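You operate a simulated robot arm through the tools that you are given. There is no shell and no other tool. Be economical: measure what you need, move in short steps, check, and stop when the job is done.

The job below is to be done with a simulated robot arm. You get a single attempt, and the scene is never put back.

Task
Take the blue padlock and leave it on top of the blue plug on the test bench.
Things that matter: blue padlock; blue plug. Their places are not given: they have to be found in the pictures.

Only the result counts: the job must be done as asked and must still hold three seconds after the hand-in. Knocking over, shifting, dropping, spilling or breaking anything else fails it.

Robot
A 7-joint arm with a two-finger parallel gripper, fixed in place. Base frame: the origin is at the foot of the arm, x ahead of it, y to its left, z up; the work surface is at about z = 0. Lengths are in m, angles in degrees, forces in N, time in s.
With the tool pointing down near the work surface it reaches from about 0.22 to 0.58 m from the base axis. Its first joint turns from -66.0 to 66.0 degrees. Payload 2.5 kg.
The tool frame sits at the grasp point between the pads (the TCP): z along the fingers, y along the line on which they close. The tips reach 0.023 m beyond it. The gripper opens to 0.094 m. The fingers are 0.038 m wide and 0.01 m thick; the gripper's body (0.054 by 0.096 m) begins 0.039 m behind the TCP.
Orientation is told as [roll, pitch, yaw] about the base's x, y, z axes, in that order, counted from this pose: with the fingers straight down and closing along the base's y, the tool's x points along the base's -x, its y along +y and its z along -z.

Tools
- The arm moves only by the tool send_rows. Its argument "increments" is a list of rows, each a list of 7 numbers: the shift along the tool's x, y, z in units of 250 mm (1.0 is 250 mm), then the turn, a rotation vector about the tool's x, y, z in units of 120 degrees (1.0 is 120 degrees), then the opening, from 0 (shut) to 1 (fully open). In form: [[tx, ty, tz, rx, ry, rz, grip], ...]. A call has 1 to 12 rows; each row is the pose to reach, as a shift and turn from the pose commanded when the call began, along the tool's axes at that moment. A call with a number of a shift or a turn outside -1 to 1 is refused whole. Rows are played at 5 a second. More than 0.05 m and 8.6 degrees between two rows, or a gripper value outside its range, and nothing of the call is played. A pose out of reach is approached as far as the arm can. The call stops where the force on the tool passes 40 N (or 10 N more than at its start, if that is more) or the arm is blocked; 0.2 s more then pass. The fingers move at their own pace (about 0.108 m/s each) and stop on an object; they squeeze with about 22 N. The grip force told is the motor's: it shows also when the fingers shut on nothing. Time passes only in rows, and 0.2 s behind the last, so rows that repeat a pose let the fingers close. It gives the time, the measured TCP pose, the force on the tool (base axes), the opening and the grip force at its end, in the units of the frame above (readings bear some noise).
- Cameras (640 x 400 px; columns grow to the right, rows downward): "scene" is fixed at [0.1258, -0.4132, 0.5417]; the picture's right is [0.78, -0.63, 0.00], its down [-0.37, -0.46, -0.81] and it looks along [0.51, 0.63, -0.59] (base axes); focal length 236 px, centre (320, 200). "wrist" rides on the gripper at [-0.039, 0, -0.044] in the tool frame; the picture's right is [0.00, -1.00, 0.00], its down [0.97, 0.00, -0.24] and it looks along [0.24, 0.00, 0.97] (tool axes); focal length 218 px, centre (320, 200).
- snapshot(camera): a new picture of that camera. The clock stands still meanwhile.
- pixel_to_xyz(camera, pixels): for up to 12 pixels [column, row] of the newest picture of that camera ("zoom" is the newest enlarged one), the place [x, y, z] in the base frame of the surface seen there, good to about 0.003 m. The clock stands still meanwhile.
- inspect(camera, box): a new picture of the part [left, top, right, bottom] of that camera's present view, enlarged. The clock stands still meanwhile.
- hand_in(): hands the job in; it is judged then, once.

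Work in short steps. Measure before you move; look again where a grasp or a placing could have gone wrong, and mend it. You have 60 turns and 22 pictures in all, those below and enlarged ones among them. Open the gripper and draw the arm clear of the work before you hand the job in, unless the task says otherwise; then end with one line.

The tools are called after "Call:" as name(argument=value, ...) on one line, values as JSON. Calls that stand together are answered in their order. send_rows: Moves the arm, as the interface text tells. Its arguments: {"type":"object","properties":{"increments":{"type":"array","items":{"type":"array","items":{"type":"number"}}}},"required":["increments"]} The other tools are called the same way: snapshot (camera) takes a picture; pixel_to_xyz (camera, pixels) gives the place of the surface under pixels of a picture; inspect (camera, box) takes an enlarged picture of a part of a camera's view; hand_in () hands the job in.

At the start:

```text
clock: 0.0
tool_pos: [0.3386, -0.1858, 0.3572]
orientation: [0.0, -0.1, 0.0]
wrist_force: [1.1, 0.6, -0.2]
grip_width: 0.0941
grasp_force: 0.1
```

scene: 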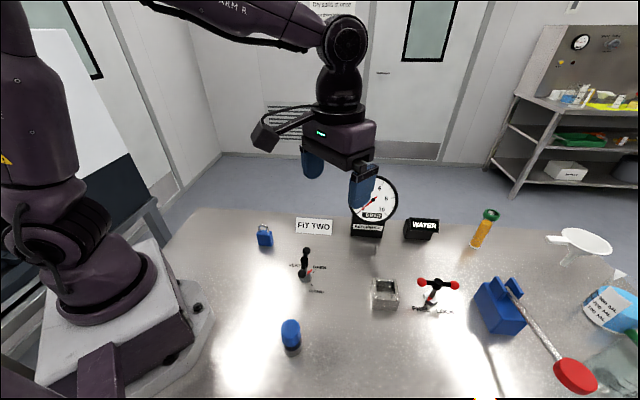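
wrist: 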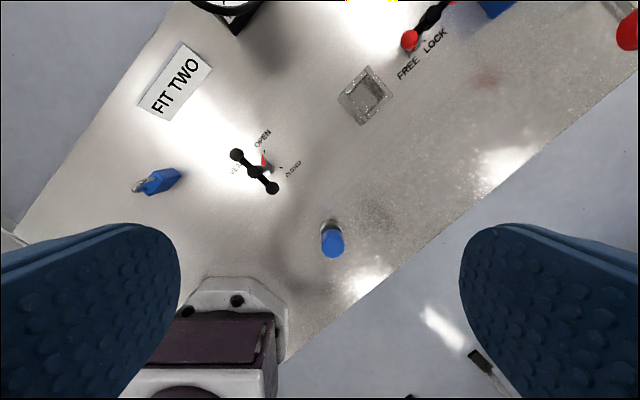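

The scene shows the blue padlock at about (265,236) and a blue cylinder, probably the plug, at (291,334). I'll enlarge both.

Call:
inspect(camera="scene", box=[235, 210, 335, 272])

Call:
inspect(camera="wrist", box=[110, 140, 390, 315])

Call:
pixel_to_xyz(camera="scene", pixels=[[265, 238], [263, 226], [265, 247], [290, 323], [291, 340], [291, 352], [258, 241], [272, 239]])

Call:
pixel_to_xyz(camera="wrist", pixels=[[158, 181], [175, 175], [150, 190], [137, 186], [333, 242], [329, 223], [332, 254], [322, 240], [343, 240]])

```text
6.40 times, centred on (285, 241) of scene
```

zoom: 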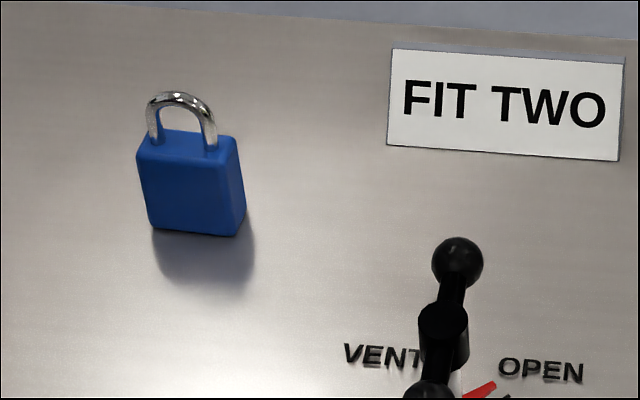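

```text
2.29 times, centred on (250, 228) of wrist
```

zoom: 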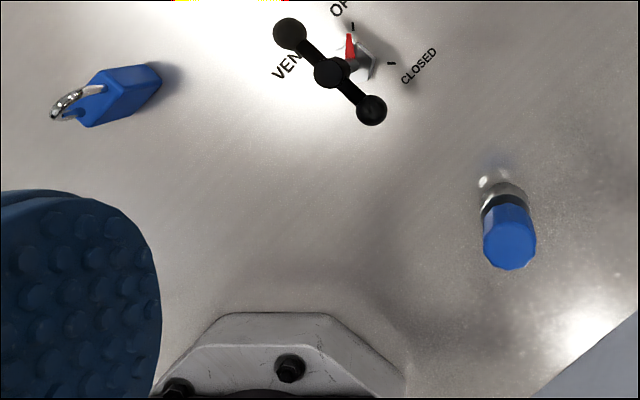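

```text
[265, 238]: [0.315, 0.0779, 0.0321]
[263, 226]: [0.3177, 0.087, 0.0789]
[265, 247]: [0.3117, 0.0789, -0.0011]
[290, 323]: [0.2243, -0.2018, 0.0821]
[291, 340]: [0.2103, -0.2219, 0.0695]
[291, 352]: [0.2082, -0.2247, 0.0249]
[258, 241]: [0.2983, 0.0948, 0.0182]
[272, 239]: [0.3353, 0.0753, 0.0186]
```

```text
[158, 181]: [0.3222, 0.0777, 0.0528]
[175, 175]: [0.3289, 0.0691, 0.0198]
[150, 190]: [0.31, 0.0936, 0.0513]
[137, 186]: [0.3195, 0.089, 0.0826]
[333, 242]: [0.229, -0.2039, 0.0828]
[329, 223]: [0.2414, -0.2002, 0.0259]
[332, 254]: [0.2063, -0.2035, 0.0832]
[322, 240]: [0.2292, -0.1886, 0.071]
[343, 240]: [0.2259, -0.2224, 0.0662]
```

The padlock stands upright near (0.317,0.083), with its shackle reaching about z=0.083. The plug top is near (0.22,-0.206,0.083). I'll move above the padlock for a closer look.

Call:
send_rows(increments=[[0.016, 0.143, 0.057, 0, 0, 0, 1], [0.032, 0.286, 0.114, 0, 0, 0, 1], [0.048, 0.429, 0.171, 0, 0, 0, 1], [0.064, 0.571, 0.229, 0, 0, 0, 1], [0.08, 0.714, 0.286, 0, 0, 0, 1], [0.096, 0.857, 0.343, 0, 0, 0, 1], [0.112, 1.0, 0.4, 0, 0, 0, 1]])

Call:
snapshot(camera="wrist")

```text
clock: 1.6
tool_pos: [0.3118, 0.0659, 0.257]
orientation: [0.1, 0.0, 0.0]
wrist_force: [0.3, 0.2, 0.1]
grip_width: 0.0942
grasp_force: 0.0
```

```text
17 pictures are left
```

wrist: 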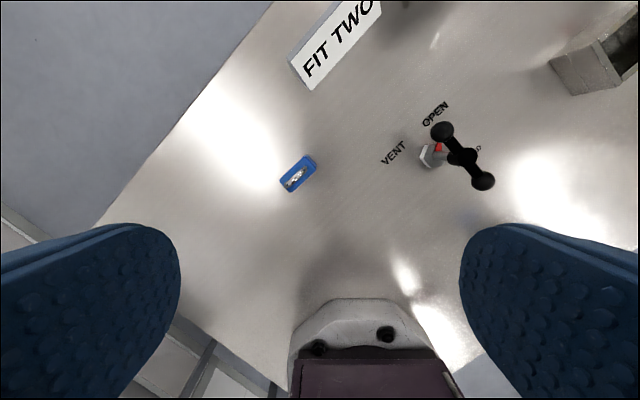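

I'll enlarge the padlock at (298,174) and measure its top corners.

Call:
inspect(camera="wrist", box=[258, 149, 338, 199])

```text
8.00 times, centred on (298, 174) of wrist
```

zoom: 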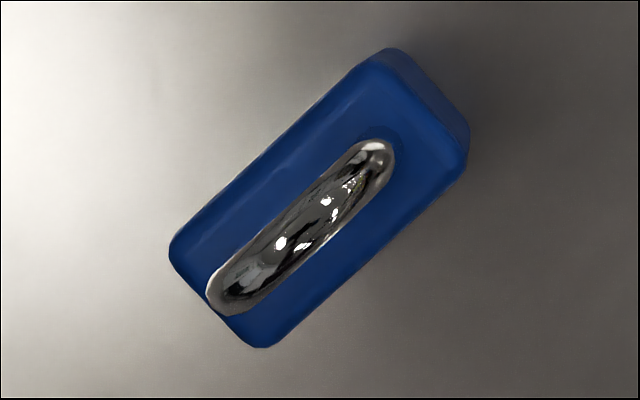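

I'll measure the top face corners and the shackle.

Call:
pixel_to_xyz(camera="zoom", pixels=[[370, 70], [455, 165], [262, 338], [180, 245], [280, 150], [365, 250], [300, 220], [375, 152], [225, 300], [400, 110], [220, 230]])

```text
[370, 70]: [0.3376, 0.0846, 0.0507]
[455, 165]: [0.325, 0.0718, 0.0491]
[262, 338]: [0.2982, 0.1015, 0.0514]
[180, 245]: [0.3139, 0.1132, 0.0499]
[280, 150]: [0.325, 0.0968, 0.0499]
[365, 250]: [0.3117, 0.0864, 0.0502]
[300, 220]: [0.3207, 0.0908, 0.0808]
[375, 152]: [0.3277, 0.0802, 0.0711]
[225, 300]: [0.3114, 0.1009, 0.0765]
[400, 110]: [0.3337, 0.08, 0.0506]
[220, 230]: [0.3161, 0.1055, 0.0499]
```

The padlock body is about 40 × 19 × 50 mm, centred near (0.318,0.092), with its thin axis at about 41° in base. I'll turn the tool +49° about its z, centre over it and lower to z≈0.15.

Call:
send_rows(increments=[[-0.004, 0.015, 0.061, 0, 0, 0.0583, 1], [-0.007, 0.03, 0.122, 0, 0, 0.1167, 1], [-0.011, 0.045, 0.183, 0, 0, 0.175, 1], [-0.014, 0.06, 0.245, 0, 0, 0.2333, 1], [-0.018, 0.075, 0.306, 0, 0, 0.2917, 1], [-0.021, 0.09, 0.367, 0, 0, 0.35, 1], [-0.025, 0.104, 0.428, 0, 0, 0.408, 1], [-0.025, 0.104, 0.428, 0, 0, 0.408, 1]])

Call:
inspect(camera="wrist", box=[160, 100, 480, 300])

```text
clock: 3.4
tool_pos: [0.317, 0.0931, 0.1497]
orientation: [0.0, -0.1, -49.2]
wrist_force: [0.3, -0.2, -0.1]
grip_width: 0.094
grasp_force: 0.0
```

```text
2.00 times, centred on (320, 200) of wrist
```

zoom: 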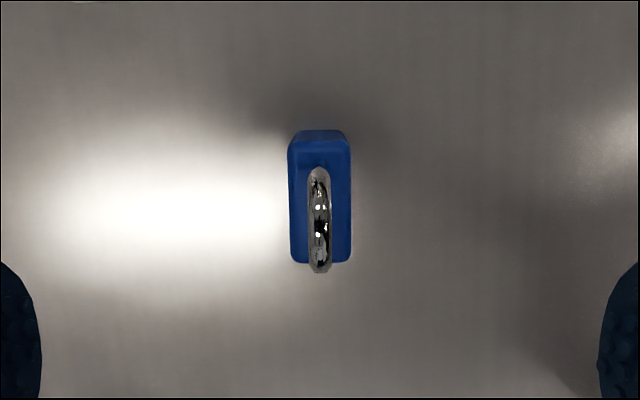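

The padlock is centred and square between the fingers. I'll check its position along its length.

Call:
pixel_to_xyz(camera="zoom", pixels=[[298, 152], [342, 152], [297, 258], [345, 258], [320, 220], [320, 134], [318, 268]])

```text
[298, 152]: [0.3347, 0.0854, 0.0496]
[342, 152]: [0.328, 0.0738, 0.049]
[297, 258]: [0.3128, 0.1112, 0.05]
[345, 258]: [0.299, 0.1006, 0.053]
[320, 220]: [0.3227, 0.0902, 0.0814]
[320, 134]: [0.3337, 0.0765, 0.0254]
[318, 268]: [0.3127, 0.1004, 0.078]
```

The body centre is (0.3186,0.0928), which matches the TCP. I'll go straight down to z≈0.052, keeping the palm clear of the shackle, and close.

Call:
send_rows(increments=[[0, 0, 0.1, 0, 0, 0, 1], [0, 0, 0.2, 0, 0, 0, 1], [0, 0, 0.3, 0, 0, 0, 1], [0, 0, 0.36, 0, 0, 0, 1], [0, 0, 0.392, 0, 0, 0, 1], [0, 0, 0.392, 0, 0, 0, 0], [0, 0, 0.392, 0, 0, 0, 0], [0, 0, 0.392, 0, 0, 0, 0], [0, 0, 0.392, 0, 0, 0, 0]])

```text
clock: 5.4
tool_pos: [0.3175, 0.0914, 0.0514]
orientation: [0.0, 0.0, -48.9]
wrist_force: [-0.2, -0.2, 0.2]
grip_width: 0.0218
grasp_force: 22.3
```

The gripper holds at 21.8 mm and 22 N. I'll lift 0.2 m and look.

Call:
send_rows(increments=[[0, 0, -0.06, 0, 0, 0, 0], [0, 0, -0.2, 0, 0, 0, 0], [0, 0, -0.35, 0, 0, 0, 0], [0, 0, -0.5, 0, 0, 0, 0], [0, 0, -0.65, 0, 0, 0, 0], [0, 0, -0.8, 0, 0, 0, 0]])

Call:
snapshot(camera="scene")

Call:
inspect(camera="scene", box=[242, 300, 342, 362])

```text
clock: 6.8
tool_pos: [0.32, 0.091, 0.2503]
orientation: [-0.1, 0.0, -48.9]
wrist_force: [-0.1, 0.4, -0.6]
grip_width: 0.0216
grasp_force: 21.7
```

```text
14 pictures are left
```

scene: 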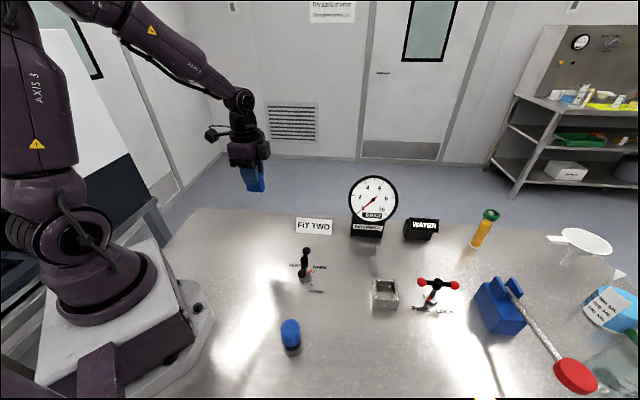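

```text
6.40 times, centred on (292, 331) of scene
```

zoom: 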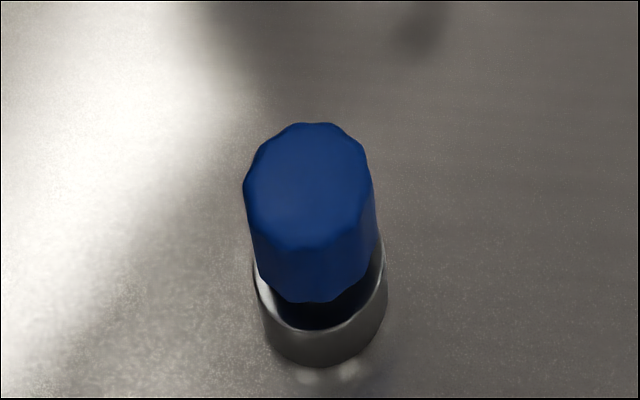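

The plug is a fluted blue cap with a flat top sitting in a metal collar. I'll measure the top face edges.

Call:
pixel_to_xyz(camera="zoom", pixels=[[306, 186], [306, 130], [306, 238], [255, 186], [360, 186], [265, 150], [350, 150], [268, 228], [348, 222], [306, 212]])

```text
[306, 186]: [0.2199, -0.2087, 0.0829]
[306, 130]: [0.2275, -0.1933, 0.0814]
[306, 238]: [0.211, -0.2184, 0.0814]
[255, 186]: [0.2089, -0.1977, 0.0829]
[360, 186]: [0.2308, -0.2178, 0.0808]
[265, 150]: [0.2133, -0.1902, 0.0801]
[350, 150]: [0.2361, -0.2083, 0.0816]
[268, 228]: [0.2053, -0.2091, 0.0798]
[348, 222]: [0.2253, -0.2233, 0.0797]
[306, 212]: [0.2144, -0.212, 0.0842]
```

The plug top centre is about (0.2197,-0.207,0.082). I'll carry the padlock at z≈0.25 with yaw unchanged, about 90% of the way first.

Call:
send_rows(increments=[[-0.072, -0.1215, 0, 0, 0, 0, 0], [-0.144, -0.243, 0, 0, 0, 0, 0], [-0.216, -0.3645, 0, 0, 0, 0, 0], [-0.288, -0.486, 0, 0, 0, 0, 0], [-0.36, -0.6075, 0, 0, 0, 0, 0], [-0.432, -0.729, 0, 0, 0, 0, 0], [-0.504, -0.8505, 0, 0, 0, 0, 0], [-0.576, -0.972, 0, 0, 0, 0, 0], [-0.576, -0.972, 0, 0, 0, 0, 0]])

```text
clock: 8.8
tool_pos: [0.2267, -0.1761, 0.2536]
orientation: [0.0, -0.1, -49.1]
wrist_force: [1.1, -0.8, -0.8]
grip_width: 0.0218
grasp_force: 21.5
```

Now I'll make the remaining shift to the plug centre and lower to z≈0.165, which leaves the padlock bottom about 30 mm above the plug.

Call:
send_rows(increments=[[-0.075, -0.1025, 0, 0, 0, 0, 0], [-0.075, -0.1025, 0.12, 0, 0, 0, 0], [-0.075, -0.1025, 0.24, 0, 0, 0, 0], [-0.075, -0.1025, 0.348, 0, 0, 0, 0], [-0.075, -0.1025, 0.348, 0, 0, 0, 0], [-0.075, -0.1025, 0.348, 0, 0, 0, 0]])

Call:
inspect(camera="scene", box=[212, 252, 372, 352])

Call:
snapshot(camera="wrist")

```text
clock: 10.2
tool_pos: [0.2216, -0.207, 0.1653]
orientation: [0.0, 0.0, -48.9]
wrist_force: [-0.6, 0.6, -0.2]
grip_width: 0.022
grasp_force: 22.3
```

```text
4.00 times, centred on (292, 302) of scene
```

zoom: 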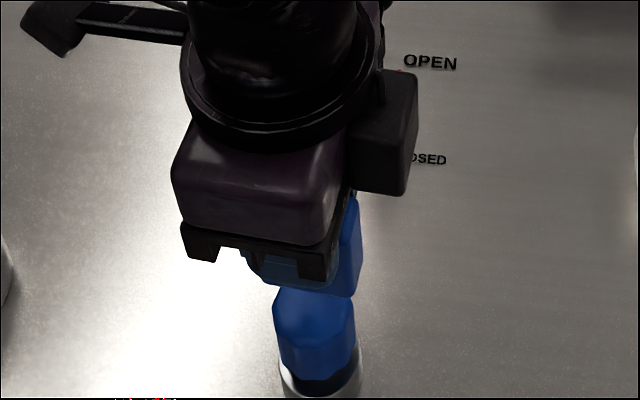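

```text
11 pictures are left
```

wrist: 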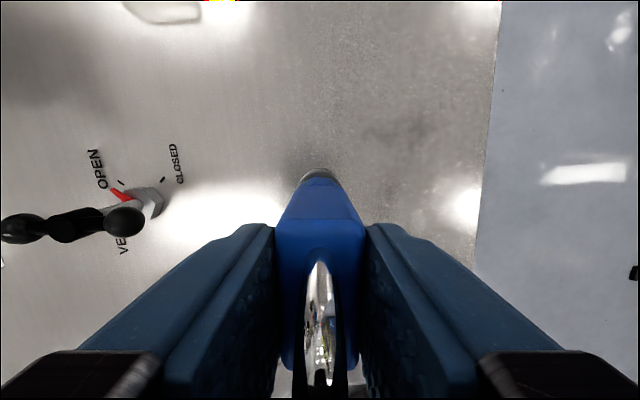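

The padlock lines up with the plug in both views. I'll lower slowly to just above contact, expected at z≈0.1335.

Call:
send_rows(increments=[[0.002, -0.003, 0.04, 0, 0, 0, 0], [0.002, -0.003, 0.08, 0, 0, 0, 0], [0.002, -0.003, 0.1, 0, 0, 0, 0], [0.002, -0.003, 0.112, 0, 0, 0, 0], [0.002, -0.003, 0.12, 0, 0, 0, 0], [0.002, -0.003, 0.12, 0, 0, 0, 0]])

Call:
inspect(camera="scene", box=[232, 290, 352, 365])

```text
clock: 11.6
tool_pos: [0.2202, -0.2083, 0.1354]
orientation: [0.0, -0.1, -49.0]
wrist_force: [0.1, -0.4, -1.2]
grip_width: 0.0217
grasp_force: 21.7
```

```text
5.33 times, centred on (292, 328) of scene
```

zoom: 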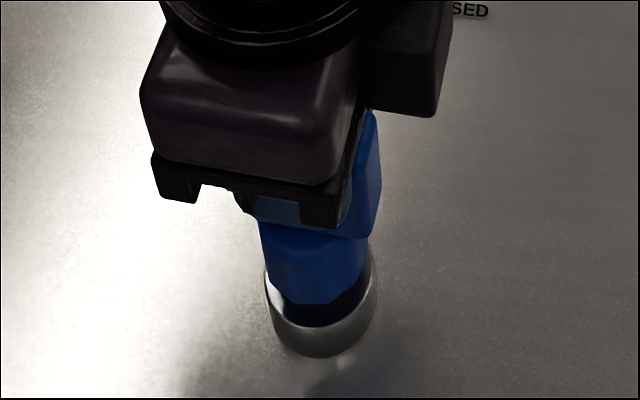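

There is no contact yet (force about 1 N) and the alignment looks right. I'll go down in 1 mm steps.

Call:
send_rows(increments=[[0, 0, 0.004, 0, 0, 0, 0], [0, 0, 0.008, 0, 0, 0, 0], [0, 0, 0.008, 0, 0, 0, 0]])

```text
clock: 12.4
tool_pos: [0.2201, -0.2074, 0.1331]
orientation: [0.0, 0.1, -49.0]
wrist_force: [-0.4, -0.4, -1.0]
grip_width: 0.0215
grasp_force: 21.9
```

Still no contact, so I'll go down another 1 mm.

Call:
send_rows(increments=[[0, 0, 0.002, 0, 0, 0, 0], [0, 0, 0.004, 0, 0, 0, 0], [0, 0, 0.004, 0, 0, 0, 0]])

```text
clock: 13.2
tool_pos: [0.2211, -0.2081, 0.1326]
orientation: [0.0, -0.2, -48.9]
wrist_force: [0.5, 2.4, 16.2]
grip_width: 0.0216
grasp_force: 22.1
```

Contact is confirmed at 16 N. I'll relieve it by 0.5 mm and open gradually.

Call:
send_rows(increments=[[0, 0, -0.002, 0, 0, 0, 0], [0, 0, -0.002, 0, 0, 0, 0.27], [0, 0, -0.002, 0, 0, 0, 0.35], [0, 0, -0.002, 0, 0, 0, 0.5], [0, 0, -0.002, 0, 0, 0, 0.7], [0, 0, -0.002, 0, 0, 0, 0.7]])

Call:
snapshot(camera="wrist")

```text
clock: 14.6
tool_pos: [0.2202, -0.2072, 0.1328]
orientation: [0.0, -0.1, -49.0]
wrist_force: [0.1, 0.6, -0.2]
grip_width: 0.0658
grasp_force: 0.0
```

```text
9 pictures are left
```

wrist: 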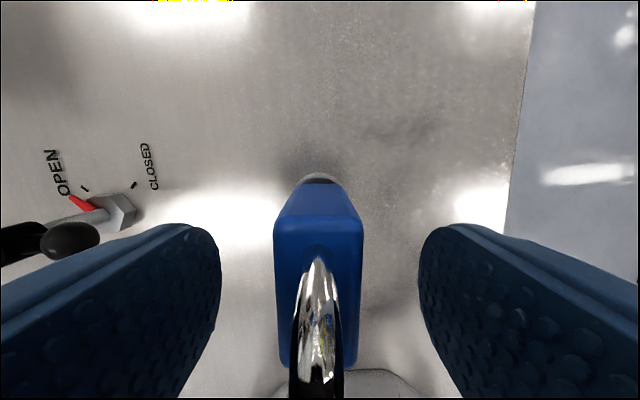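

The padlock stands upright on the plug with the fingers clear of it. I'll rise straight up by 0.2 m.

Call:
send_rows(increments=[[0, 0, -0.04, 0, 0, 0, 0.7], [0, 0, -0.14, 0, 0, 0, 0.7], [0, 0, -0.28, 0, 0, 0, 0.7], [0, 0, -0.42, 0, 0, 0, 0.7], [0, 0, -0.56, 0, 0, 0, 0.7], [0, 0, -0.7, 0, 0, 0, 0.7], [0, 0, -0.8, 0, 0, 0, 0.7]])

Call:
snapshot(camera="scene")

```text
clock: 16.2
tool_pos: [0.22, -0.2081, 0.3329]
orientation: [-0.1, 0.0, -48.9]
wrist_force: [0.2, -0.4, -1.0]
grip_width: 0.0659
grasp_force: 0.0
```

```text
8 pictures are left
```

scene: 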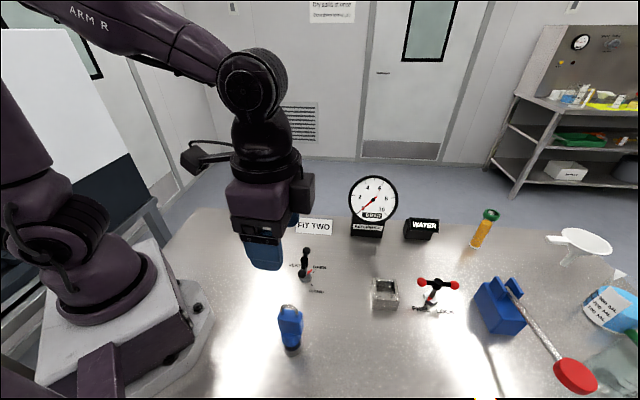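

The padlock stands on the plug at (290,325), and the rest of the bench looks unchanged. I'll check it enlarged.

Call:
inspect(camera="scene", box=[242, 295, 342, 357])

```text
6.40 times, centred on (292, 326) of scene
```

zoom: 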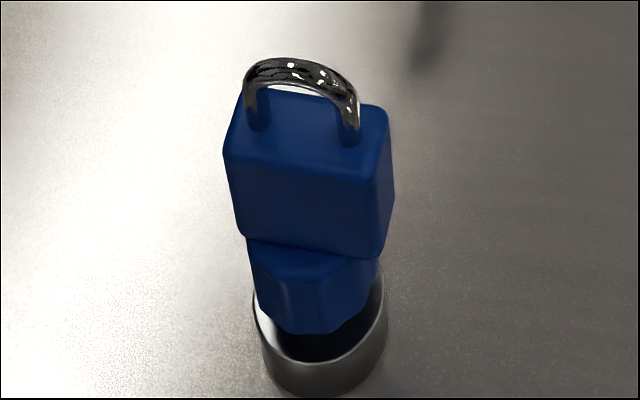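

The padlock is centred and upright on the plug, the gripper is open and the arm is clear, so I'll hand in.

Call:
hand_in()

```text
The job is handed in.
```

The blue padlock is standing upright and centred on top of the blue plug, the arm is drawn clear with the gripper open, and the job is handed in.
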